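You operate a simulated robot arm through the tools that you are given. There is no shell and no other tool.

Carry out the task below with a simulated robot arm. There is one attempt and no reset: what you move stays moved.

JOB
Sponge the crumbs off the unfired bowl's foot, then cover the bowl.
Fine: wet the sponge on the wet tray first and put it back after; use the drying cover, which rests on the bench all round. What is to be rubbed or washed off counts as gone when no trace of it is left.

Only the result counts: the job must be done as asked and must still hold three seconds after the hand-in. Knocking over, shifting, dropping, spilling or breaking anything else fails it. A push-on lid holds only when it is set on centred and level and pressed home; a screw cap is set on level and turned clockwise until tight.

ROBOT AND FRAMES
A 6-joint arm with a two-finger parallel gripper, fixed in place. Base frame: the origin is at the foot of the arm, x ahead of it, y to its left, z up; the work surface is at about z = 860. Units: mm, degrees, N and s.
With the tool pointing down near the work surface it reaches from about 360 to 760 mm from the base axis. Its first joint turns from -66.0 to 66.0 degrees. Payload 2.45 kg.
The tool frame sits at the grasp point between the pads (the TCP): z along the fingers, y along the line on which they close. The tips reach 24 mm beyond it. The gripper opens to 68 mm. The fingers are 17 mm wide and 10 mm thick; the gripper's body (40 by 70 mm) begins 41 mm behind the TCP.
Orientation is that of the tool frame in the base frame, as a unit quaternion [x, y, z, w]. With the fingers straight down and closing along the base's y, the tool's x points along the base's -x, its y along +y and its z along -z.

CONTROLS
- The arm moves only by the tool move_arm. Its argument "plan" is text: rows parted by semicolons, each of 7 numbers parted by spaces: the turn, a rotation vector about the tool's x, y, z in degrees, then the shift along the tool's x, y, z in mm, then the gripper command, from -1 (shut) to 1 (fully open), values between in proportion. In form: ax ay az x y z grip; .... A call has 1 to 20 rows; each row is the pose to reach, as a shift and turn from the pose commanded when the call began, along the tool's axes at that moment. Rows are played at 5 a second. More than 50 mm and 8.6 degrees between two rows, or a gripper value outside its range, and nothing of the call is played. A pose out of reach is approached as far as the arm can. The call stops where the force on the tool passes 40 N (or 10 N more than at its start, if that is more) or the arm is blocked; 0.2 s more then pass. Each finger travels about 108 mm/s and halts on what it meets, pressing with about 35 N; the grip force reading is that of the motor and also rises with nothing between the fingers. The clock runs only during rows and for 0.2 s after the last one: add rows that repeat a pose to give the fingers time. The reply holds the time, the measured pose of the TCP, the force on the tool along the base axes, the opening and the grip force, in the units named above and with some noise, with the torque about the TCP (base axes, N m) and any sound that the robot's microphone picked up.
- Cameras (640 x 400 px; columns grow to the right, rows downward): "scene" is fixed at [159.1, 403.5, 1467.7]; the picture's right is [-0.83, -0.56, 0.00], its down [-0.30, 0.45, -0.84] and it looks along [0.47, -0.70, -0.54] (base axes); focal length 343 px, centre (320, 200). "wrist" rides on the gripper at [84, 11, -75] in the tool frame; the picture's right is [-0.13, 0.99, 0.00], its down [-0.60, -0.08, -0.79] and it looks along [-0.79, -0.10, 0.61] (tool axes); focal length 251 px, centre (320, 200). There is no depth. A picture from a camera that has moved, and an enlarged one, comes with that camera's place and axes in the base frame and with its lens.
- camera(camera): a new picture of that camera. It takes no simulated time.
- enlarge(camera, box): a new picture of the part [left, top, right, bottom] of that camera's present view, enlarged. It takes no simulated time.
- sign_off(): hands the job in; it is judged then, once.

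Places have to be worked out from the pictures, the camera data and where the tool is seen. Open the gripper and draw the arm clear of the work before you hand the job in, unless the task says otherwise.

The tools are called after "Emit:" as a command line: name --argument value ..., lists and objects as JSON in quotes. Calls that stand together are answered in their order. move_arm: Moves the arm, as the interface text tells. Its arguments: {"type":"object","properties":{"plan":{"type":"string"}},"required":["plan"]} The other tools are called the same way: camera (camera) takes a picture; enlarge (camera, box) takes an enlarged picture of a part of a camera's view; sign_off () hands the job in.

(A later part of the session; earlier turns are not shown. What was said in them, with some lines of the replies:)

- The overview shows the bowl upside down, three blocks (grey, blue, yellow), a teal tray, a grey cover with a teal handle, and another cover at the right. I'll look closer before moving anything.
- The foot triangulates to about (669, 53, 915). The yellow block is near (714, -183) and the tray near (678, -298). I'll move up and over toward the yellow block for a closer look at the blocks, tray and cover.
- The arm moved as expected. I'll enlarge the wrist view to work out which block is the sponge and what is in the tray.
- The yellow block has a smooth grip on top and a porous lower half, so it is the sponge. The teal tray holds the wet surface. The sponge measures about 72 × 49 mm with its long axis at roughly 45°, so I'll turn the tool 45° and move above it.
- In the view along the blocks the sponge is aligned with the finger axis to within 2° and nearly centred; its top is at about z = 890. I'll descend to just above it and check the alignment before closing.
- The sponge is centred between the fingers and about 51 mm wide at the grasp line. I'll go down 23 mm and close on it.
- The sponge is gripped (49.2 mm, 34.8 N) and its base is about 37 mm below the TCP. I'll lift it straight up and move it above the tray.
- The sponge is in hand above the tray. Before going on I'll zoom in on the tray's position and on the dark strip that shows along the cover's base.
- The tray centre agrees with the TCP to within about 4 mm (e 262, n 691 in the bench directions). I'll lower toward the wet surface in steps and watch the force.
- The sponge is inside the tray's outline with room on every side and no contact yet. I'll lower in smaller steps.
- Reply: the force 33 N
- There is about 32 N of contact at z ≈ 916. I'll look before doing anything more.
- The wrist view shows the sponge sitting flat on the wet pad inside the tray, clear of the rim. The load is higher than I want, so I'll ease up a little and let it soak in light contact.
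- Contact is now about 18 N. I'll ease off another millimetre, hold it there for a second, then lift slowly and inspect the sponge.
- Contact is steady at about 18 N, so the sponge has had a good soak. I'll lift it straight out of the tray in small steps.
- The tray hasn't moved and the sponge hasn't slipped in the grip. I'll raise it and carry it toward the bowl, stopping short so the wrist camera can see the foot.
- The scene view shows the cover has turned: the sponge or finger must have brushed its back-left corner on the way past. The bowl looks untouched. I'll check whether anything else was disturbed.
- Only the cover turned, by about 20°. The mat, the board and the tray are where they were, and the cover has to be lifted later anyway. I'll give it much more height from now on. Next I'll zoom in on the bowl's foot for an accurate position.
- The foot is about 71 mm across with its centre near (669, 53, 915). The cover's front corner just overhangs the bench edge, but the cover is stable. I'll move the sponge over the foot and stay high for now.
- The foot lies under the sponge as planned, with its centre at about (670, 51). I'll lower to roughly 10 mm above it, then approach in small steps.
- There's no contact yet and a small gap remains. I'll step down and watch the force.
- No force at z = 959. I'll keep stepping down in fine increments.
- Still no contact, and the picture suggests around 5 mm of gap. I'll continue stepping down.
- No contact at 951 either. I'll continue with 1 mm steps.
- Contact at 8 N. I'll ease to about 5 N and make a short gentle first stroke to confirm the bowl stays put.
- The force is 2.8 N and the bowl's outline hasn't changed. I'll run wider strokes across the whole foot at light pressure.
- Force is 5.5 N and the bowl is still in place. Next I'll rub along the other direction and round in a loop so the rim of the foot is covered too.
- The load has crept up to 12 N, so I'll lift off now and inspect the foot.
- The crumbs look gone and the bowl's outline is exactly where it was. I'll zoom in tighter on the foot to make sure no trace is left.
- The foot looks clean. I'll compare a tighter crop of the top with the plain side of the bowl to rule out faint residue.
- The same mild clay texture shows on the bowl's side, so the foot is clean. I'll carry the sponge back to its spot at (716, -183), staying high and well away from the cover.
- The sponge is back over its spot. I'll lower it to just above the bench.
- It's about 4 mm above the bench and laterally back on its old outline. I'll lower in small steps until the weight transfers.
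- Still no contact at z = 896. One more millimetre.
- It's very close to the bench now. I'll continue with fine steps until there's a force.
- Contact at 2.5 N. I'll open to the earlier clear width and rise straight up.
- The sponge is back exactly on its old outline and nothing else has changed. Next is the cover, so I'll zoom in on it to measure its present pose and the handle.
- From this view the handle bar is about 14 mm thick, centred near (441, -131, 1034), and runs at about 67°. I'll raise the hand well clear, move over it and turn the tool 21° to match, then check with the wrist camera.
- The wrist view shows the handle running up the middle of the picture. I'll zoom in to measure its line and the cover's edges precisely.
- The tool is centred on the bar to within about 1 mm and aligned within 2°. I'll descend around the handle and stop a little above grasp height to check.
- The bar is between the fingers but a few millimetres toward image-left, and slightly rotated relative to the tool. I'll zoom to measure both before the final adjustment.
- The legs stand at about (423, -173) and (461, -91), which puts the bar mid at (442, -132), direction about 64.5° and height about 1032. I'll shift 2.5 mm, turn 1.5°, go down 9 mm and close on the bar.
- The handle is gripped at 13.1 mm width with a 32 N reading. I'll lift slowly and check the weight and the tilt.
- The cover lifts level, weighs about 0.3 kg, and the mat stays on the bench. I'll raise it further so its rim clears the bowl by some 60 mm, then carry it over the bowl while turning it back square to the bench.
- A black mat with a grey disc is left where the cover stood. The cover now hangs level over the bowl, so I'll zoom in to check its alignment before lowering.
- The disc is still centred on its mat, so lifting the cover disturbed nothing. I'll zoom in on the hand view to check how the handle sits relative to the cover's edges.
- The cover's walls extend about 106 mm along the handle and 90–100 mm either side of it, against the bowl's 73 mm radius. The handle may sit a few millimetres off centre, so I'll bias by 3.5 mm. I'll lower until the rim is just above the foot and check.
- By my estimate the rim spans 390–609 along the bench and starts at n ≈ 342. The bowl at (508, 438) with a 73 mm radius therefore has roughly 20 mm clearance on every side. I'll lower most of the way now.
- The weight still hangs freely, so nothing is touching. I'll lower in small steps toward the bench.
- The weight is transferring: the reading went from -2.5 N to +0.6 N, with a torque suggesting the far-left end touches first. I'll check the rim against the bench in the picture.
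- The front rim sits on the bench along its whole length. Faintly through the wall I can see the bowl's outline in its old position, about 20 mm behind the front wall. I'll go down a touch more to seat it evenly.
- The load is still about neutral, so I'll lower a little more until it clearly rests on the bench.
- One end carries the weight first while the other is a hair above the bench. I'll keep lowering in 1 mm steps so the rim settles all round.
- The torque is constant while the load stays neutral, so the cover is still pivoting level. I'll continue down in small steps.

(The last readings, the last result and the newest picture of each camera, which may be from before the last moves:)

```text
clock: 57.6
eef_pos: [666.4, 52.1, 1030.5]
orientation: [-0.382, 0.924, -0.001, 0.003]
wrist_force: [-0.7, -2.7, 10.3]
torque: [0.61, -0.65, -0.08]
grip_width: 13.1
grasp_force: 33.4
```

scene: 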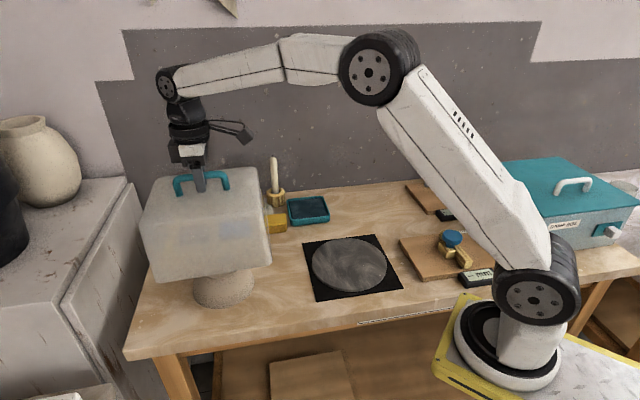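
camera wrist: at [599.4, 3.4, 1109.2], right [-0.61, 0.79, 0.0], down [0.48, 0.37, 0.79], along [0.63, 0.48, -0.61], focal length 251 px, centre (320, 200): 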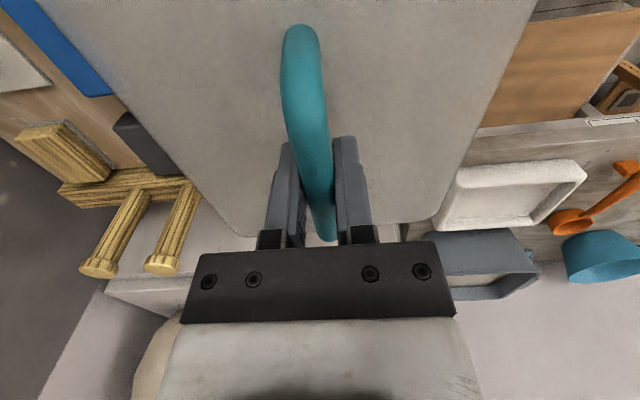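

The load is now firmly on the bench at 10 N. I'll look at the right-hand rim corner for any gap before releasing.

Emit:
enlarge --camera "scene" --box '[230, 250, 280, 320]'

Emit:
enlarge --camera "scene" --box '[160, 260, 270, 330]'

Emit:
camera --camera "wrist"

```text
5.71 times, centred on (255, 285) of scene
camera zoom: at [158.8, 403.4, 1467.7], right [-0.83, -0.56, 0.0], down [-0.3, 0.45, -0.84], along [0.47, -0.7, -0.54], focal length 1958 px, centre (691, -286)
```

zoom: 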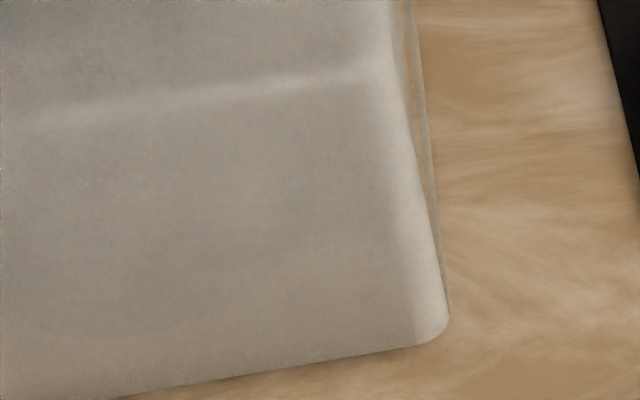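

```text
5.71 times, centred on (215, 295) of scene
camera zoom: at [158.8, 403.4, 1467.7], right [-0.83, -0.56, 0.0], down [-0.3, 0.45, -0.84], along [0.47, -0.7, -0.54], focal length 1958 px, centre (920, -343)
```

zoom: 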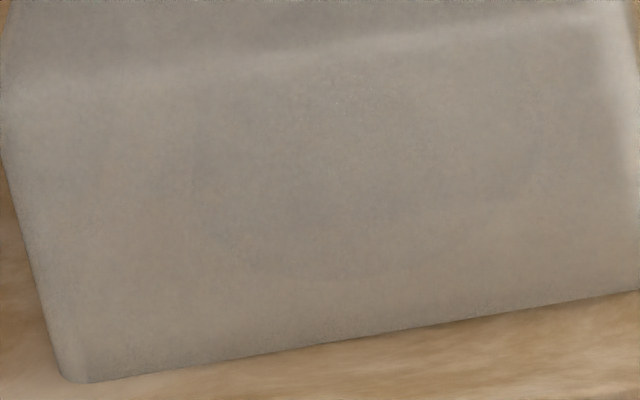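

```text
taken
camera wrist: at [598.8, 2.3, 1105.0], right [-0.61, 0.79, 0.0], down [0.48, 0.37, 0.79], along [0.63, 0.48, -0.61], focal length 251 px, centre (320, 200)
```

wrist: 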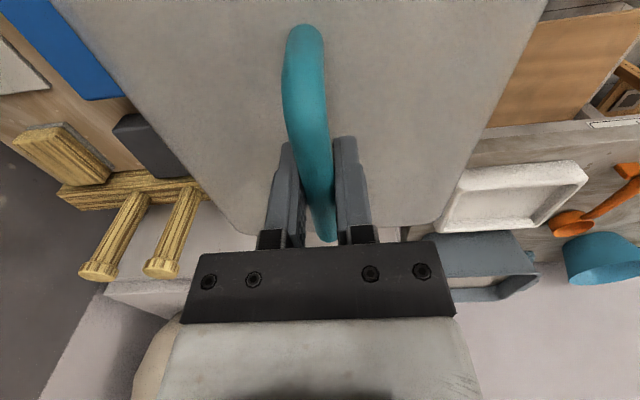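

The cover sank a few millimetres in the picture over the last steps. I'll check against the fixed mat whether that is real motion or a shift of the camera.

Emit:
enlarge --camera "scene" --box '[280, 220, 420, 310]'

Emit:
enlarge --camera "scene" --box '[120, 180, 300, 330]'

```text
4.44 times, centred on (350, 265) of scene
camera zoom: at [158.8, 403.4, 1467.7], right [-0.83, -0.56, 0.0], down [-0.3, 0.45, -0.84], along [0.47, -0.7, -0.54], focal length 1523 px, centre (187, -89)
```

zoom: 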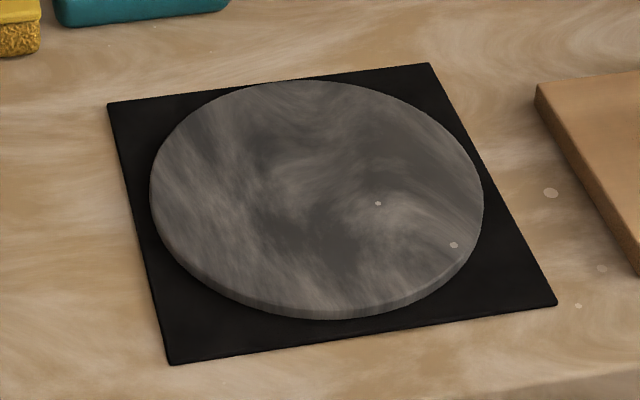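

```text
2.67 times, centred on (210, 255) of scene
camera zoom: at [158.8, 403.4, 1467.7], right [-0.83, -0.56, 0.0], down [-0.3, 0.45, -0.84], along [0.47, -0.7, -0.54], focal length 914 px, centre (613, 53)
```

zoom: 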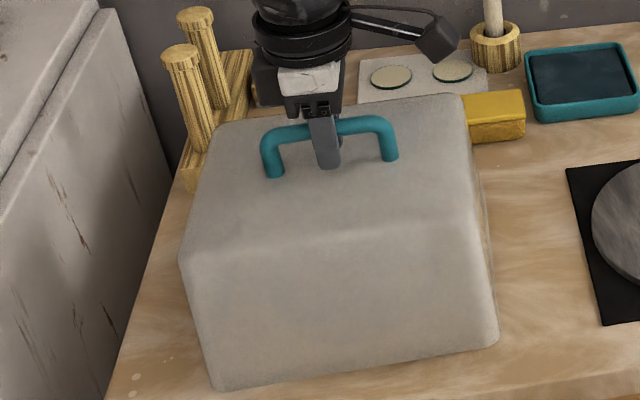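

The mat is unmoved, so the cover really did settle: its high corner came down and both front corners now sit on one line parallel to the bench edge. I'll ease the pressure slightly and open the gripper to let go of the handle.

Emit:
move_arm --plan "0 0 0 0 0 -0.7 -0.8; 0 0 0 0 0 -0.7 -0.7; 0 0 0 0 0 -0.7 -0.5; 0 0 0 0 0 -0.7 -0.2; 0 0 0 0 0 -0.7 0.1; 0 0 0 0 0 -0.7 0.3; 0 0 0 0 0 -0.7 0.4; 0 0 0 0 0 -0.7 0.4"

Emit:
enlarge --camera "scene" --box '[120, 180, 300, 330]'

Emit:
camera --camera "wrist"

```text
clock: 59.4
eef_pos: [666.2, 53.8, 1028.5]
orientation: [-0.383, 0.924, -0.001, 0.0]
wrist_force: [0.1, 0.9, -0.5]
torque: [0.04, -0.03, 0.02]
grip_width: 47.5
grasp_force: 0.0
```

```text
2.67 times, centred on (210, 255) of scene
camera zoom: at [159.1, 403.5, 1467.7], right [-0.83, -0.56, 0.0], down [-0.3, 0.45, -0.84], along [0.47, -0.7, -0.54], focal length 914 px, centre (613, 53)
```

zoom: 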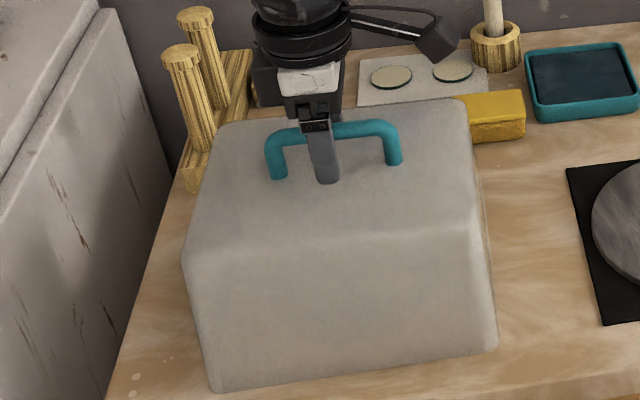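

```text
taken
camera wrist: at [598.9, 2.8, 1104.9], right [-0.61, 0.79, 0.0], down [0.48, 0.37, 0.79], along [0.63, 0.48, -0.61], focal length 251 px, centre (320, 200)
```

wrist: 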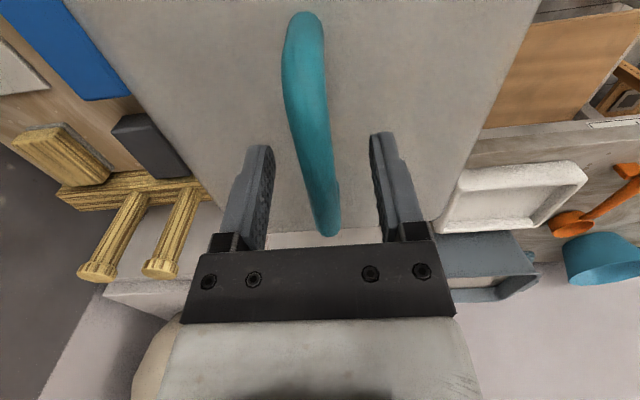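

The gripper is open and the cover stands on its own, with the fingers clear on both sides of the bar. I'll rise straight up and inspect.

Emit:
move_arm --plan "0 0 0 0 0 -10 0.4; 0 0 0 0 0 -30 0.4; 0 0 0 0 0 -60 0.4; 0 0 0 0 0 -100 0.4; 0 0 0 0 0 -140 0.4; 0 0 0 0 0 -180 0.4; 0 0 0 0 0 -180 0.4"

Emit:
camera --camera "scene"

Emit:
camera --camera "wrist"

Emit:
enlarge --camera "scene" --box '[120, 180, 300, 330]'

```text
clock: 61.0
eef_pos: [666.1, 52.3, 1211.4]
orientation: [-0.383, 0.924, 0.0, 0.0]
wrist_force: [-0.1, -0.5, -0.1]
torque: [0.01, 0.02, 0.01]
grip_width: 47.7
grasp_force: 0.1
```

```text
taken
```

scene: 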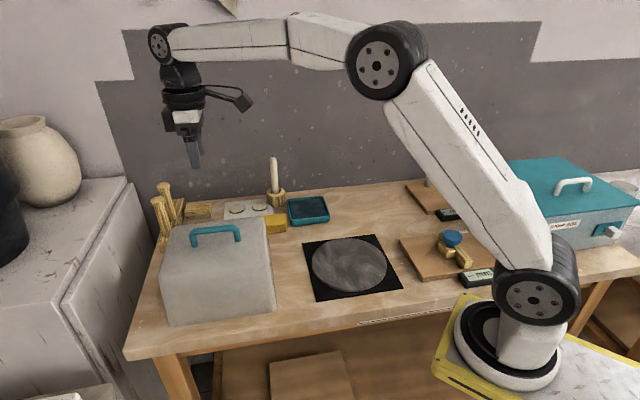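

```text
taken
camera wrist: at [600.7, 0.4, 1287.2], right [-0.61, 0.79, 0.0], down [0.48, 0.37, 0.79], along [0.63, 0.48, -0.61], focal length 251 px, centre (320, 200)
```

wrist: 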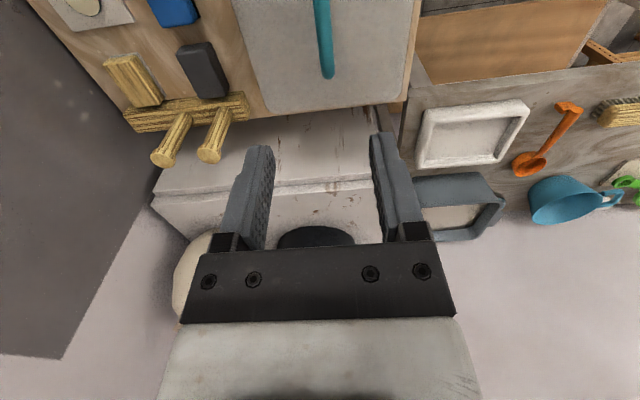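

```text
2.67 times, centred on (210, 255) of scene
camera zoom: at [159.1, 403.5, 1467.7], right [-0.83, -0.56, 0.0], down [-0.3, 0.45, -0.84], along [0.47, -0.7, -0.54], focal length 914 px, centre (613, 53)
```

zoom: 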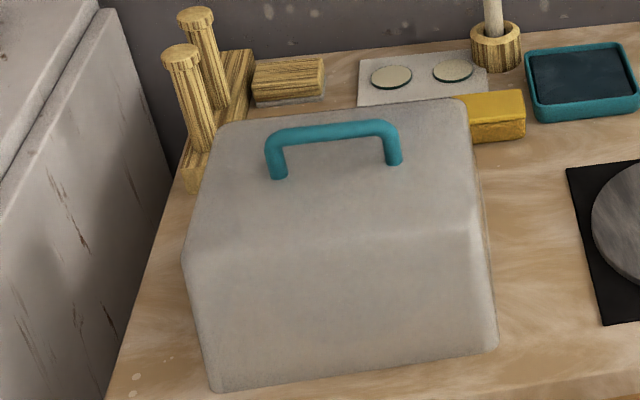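

The top of the cover is now at z ≈ 987, which is 8–9 mm lower than when it stood on the disc and mat, so the rim is down on the bench. To make sure it sits flat all round, I'll view the right and back sides with the wrist camera, keeping well away.

Emit:
move_arm --plan "0 0 0 20 -4 0 0.4; 0 0 0 50 -10 0 0.4; 0 0 0 90 -18 0 0.4; 0 0 0 130 -28 20 0.4; 0 0 0 165 -36 50 0.4; 0 0 0 190 -39 90 0.4; 0 0 0 190 -39 135 0.4; 0 0 0 190 -39 180 0.4; 0 0 0 190 -39 220 0.4; 0 0 0 190 -39 220 0.4"

Emit:
camera --camera "wrist"

Emit:
camera --camera "scene"

```text
clock: 63.2
eef_pos: [558.7, -109.0, 988.3]
orientation: [-0.382, 0.924, 0.0, 0.0]
wrist_force: [-0.2, 0.1, 0.2]
torque: [0.0, 0.0, 0.01]
grip_width: 47.3
grasp_force: 0.0
```

```text
taken
camera wrist: at [492.4, -158.9, 1064.1], right [-0.61, 0.79, 0.0], down [0.48, 0.37, 0.79], along [0.63, 0.48, -0.61], focal length 251 px, centre (320, 200)
```

wrist: 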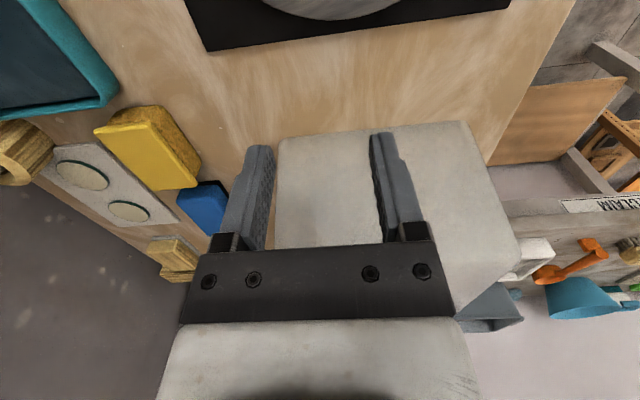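

```text
taken
```

scene: 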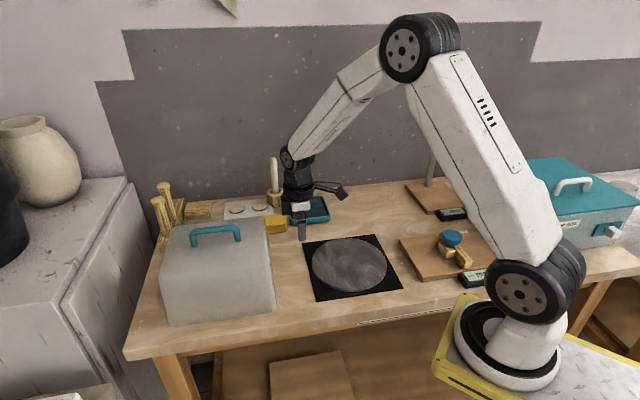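

The wrist view shows the cover's right end face with its lower rim toward the top of the picture. I'll zoom in there to look for gaps.

Emit:
enlarge --camera "wrist" --box '[260, 100, 520, 260]'

Emit:
enlarge --camera "scene" --box '[150, 250, 285, 330]'

```text
2.46 times, centred on (390, 180) of wrist
camera zoom: at [492.4, -158.9, 1064.1], right [-0.61, 0.79, 0.0], down [0.48, 0.37, 0.79], along [0.63, 0.48, -0.61], focal length 619 px, centre (148, 249)
```

zoom: 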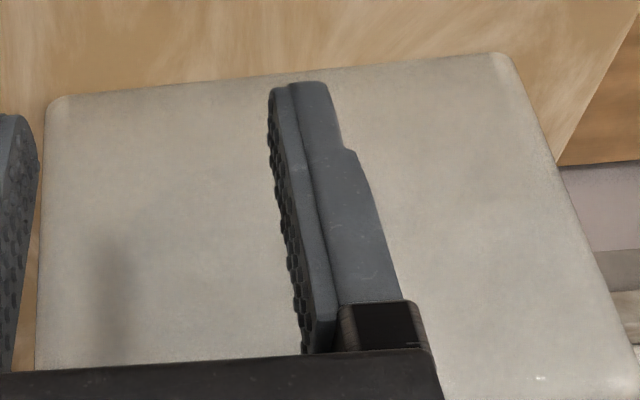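

```text
4.74 times, centred on (218, 290) of scene
camera zoom: at [159.1, 403.5, 1467.7], right [-0.83, -0.56, 0.0], down [-0.3, 0.45, -0.84], along [0.47, -0.7, -0.54], focal length 1624 px, centre (806, -227)
```

zoom: 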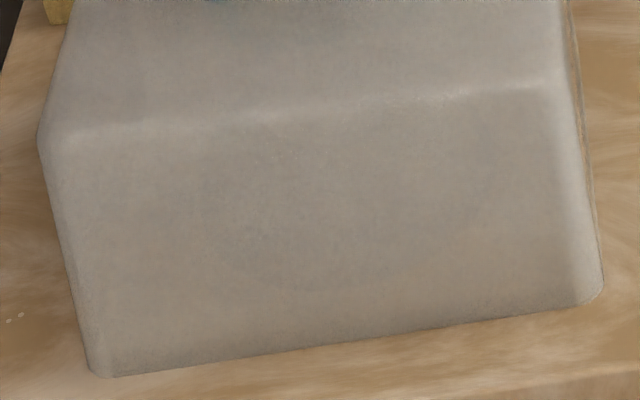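

Both lower corners of the right end face compute to the bench plane (e ≈ 392 each), and the front edge is in line with the handle, so the rim rests flat all round with the bowl inside. I'll raise the arm clear, open fully and take a final look.

Emit:
move_arm --plan "0 0 0 0 0 -40 0.6; 0 0 0 0 0 -85 0.8; 0 0 0 0 0 -130 1; 0 0 0 0 0 -175 1; 0 0 0 0 0 -220 1; 0 0 0 0 0 -250 1; 0 0 0 0 0 -250 1"

Emit:
camera --camera "scene"

Emit:
enlarge --camera "scene" --box '[140, 170, 420, 330]'

Emit:
camera --camera "wrist"

```text
clock: 64.8
eef_pos: [560.5, -108.4, 1242.9]
orientation: [-0.382, 0.924, -0.001, -0.001]
wrist_force: [-0.2, -0.3, 0.2]
torque: [0.0, 0.01, 0.0]
grip_width: 68.3
grasp_force: 0.0
```

```text
taken
```

scene: 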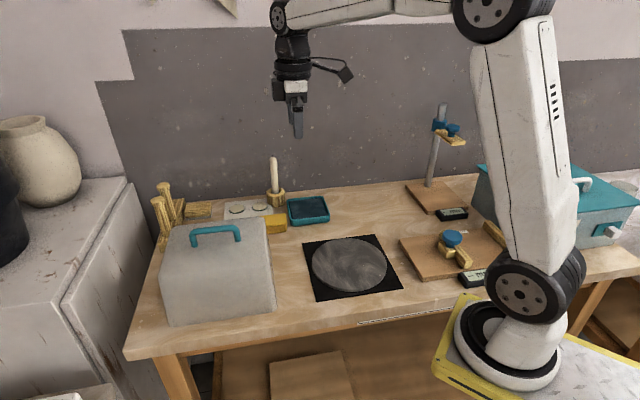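

```text
2.29 times, centred on (280, 250) of scene
camera zoom: at [159.1, 403.5, 1467.7], right [-0.83, -0.56, 0.0], down [-0.3, 0.45, -0.84], along [0.47, -0.7, -0.54], focal length 783 px, centre (411, 86)
```

zoom: 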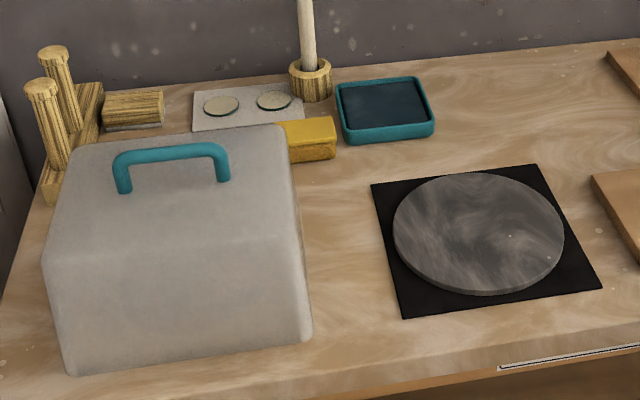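

```text
taken
camera wrist: at [493.9, -159.1, 1317.9], right [-0.61, 0.79, 0.0], down [0.48, 0.37, 0.79], along [0.63, 0.48, -0.61], focal length 251 px, centre (320, 200)
```

wrist: 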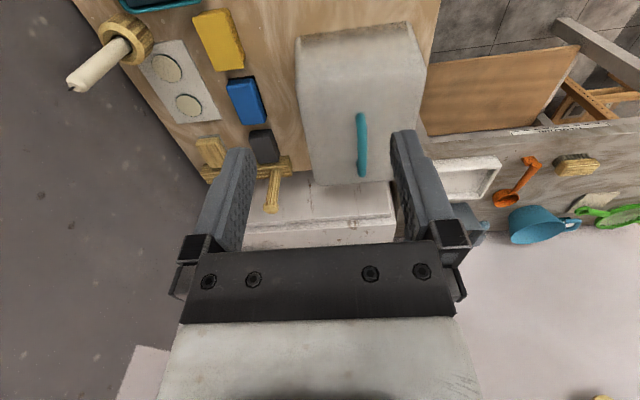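

The final views show the cover level on the bench over the bowl. The sponge is in its old place, the tray, blocks, candle, mat and disc haven't moved, and the arm is clear with the gripper open. I'm handing the job in.

Emit:
sign_off

```text
The job is handed in.
```

I sponged the foot of the bowl clean and put the drying cover over it. I've handed the job in; no verdict has come back.

- **Sponge:** I wet it on the tray and rubbed the whole foot at light pressure, mostly 3–8 N with a brief 12 N at the end. Close-up pictures afterwards showed no crumbs, and the bowl hadn't moved. The sponge is back in its original place.
- **Cover:** Its rim rests on the bench. I checked the front edge and right end closely, but the back and left end only from a distance. By my measurements the bowl sits inside with about 9 mm to spare at the back and more on the other sides.
- **Bump on the way:** While I carried the sponge to the bowl, it or a finger brushed the cover's corner. The cover turned about 20°, and its front corner ended up slightly over the bench edge. Nothing fell, and the mat and disc under it stayed where they were.
- **Tray:** The sponge first touched the wet tray harder than I meant, at about 32 N. I eased off, and the tray did not move.

The arm is clear of the work with the gripper open.
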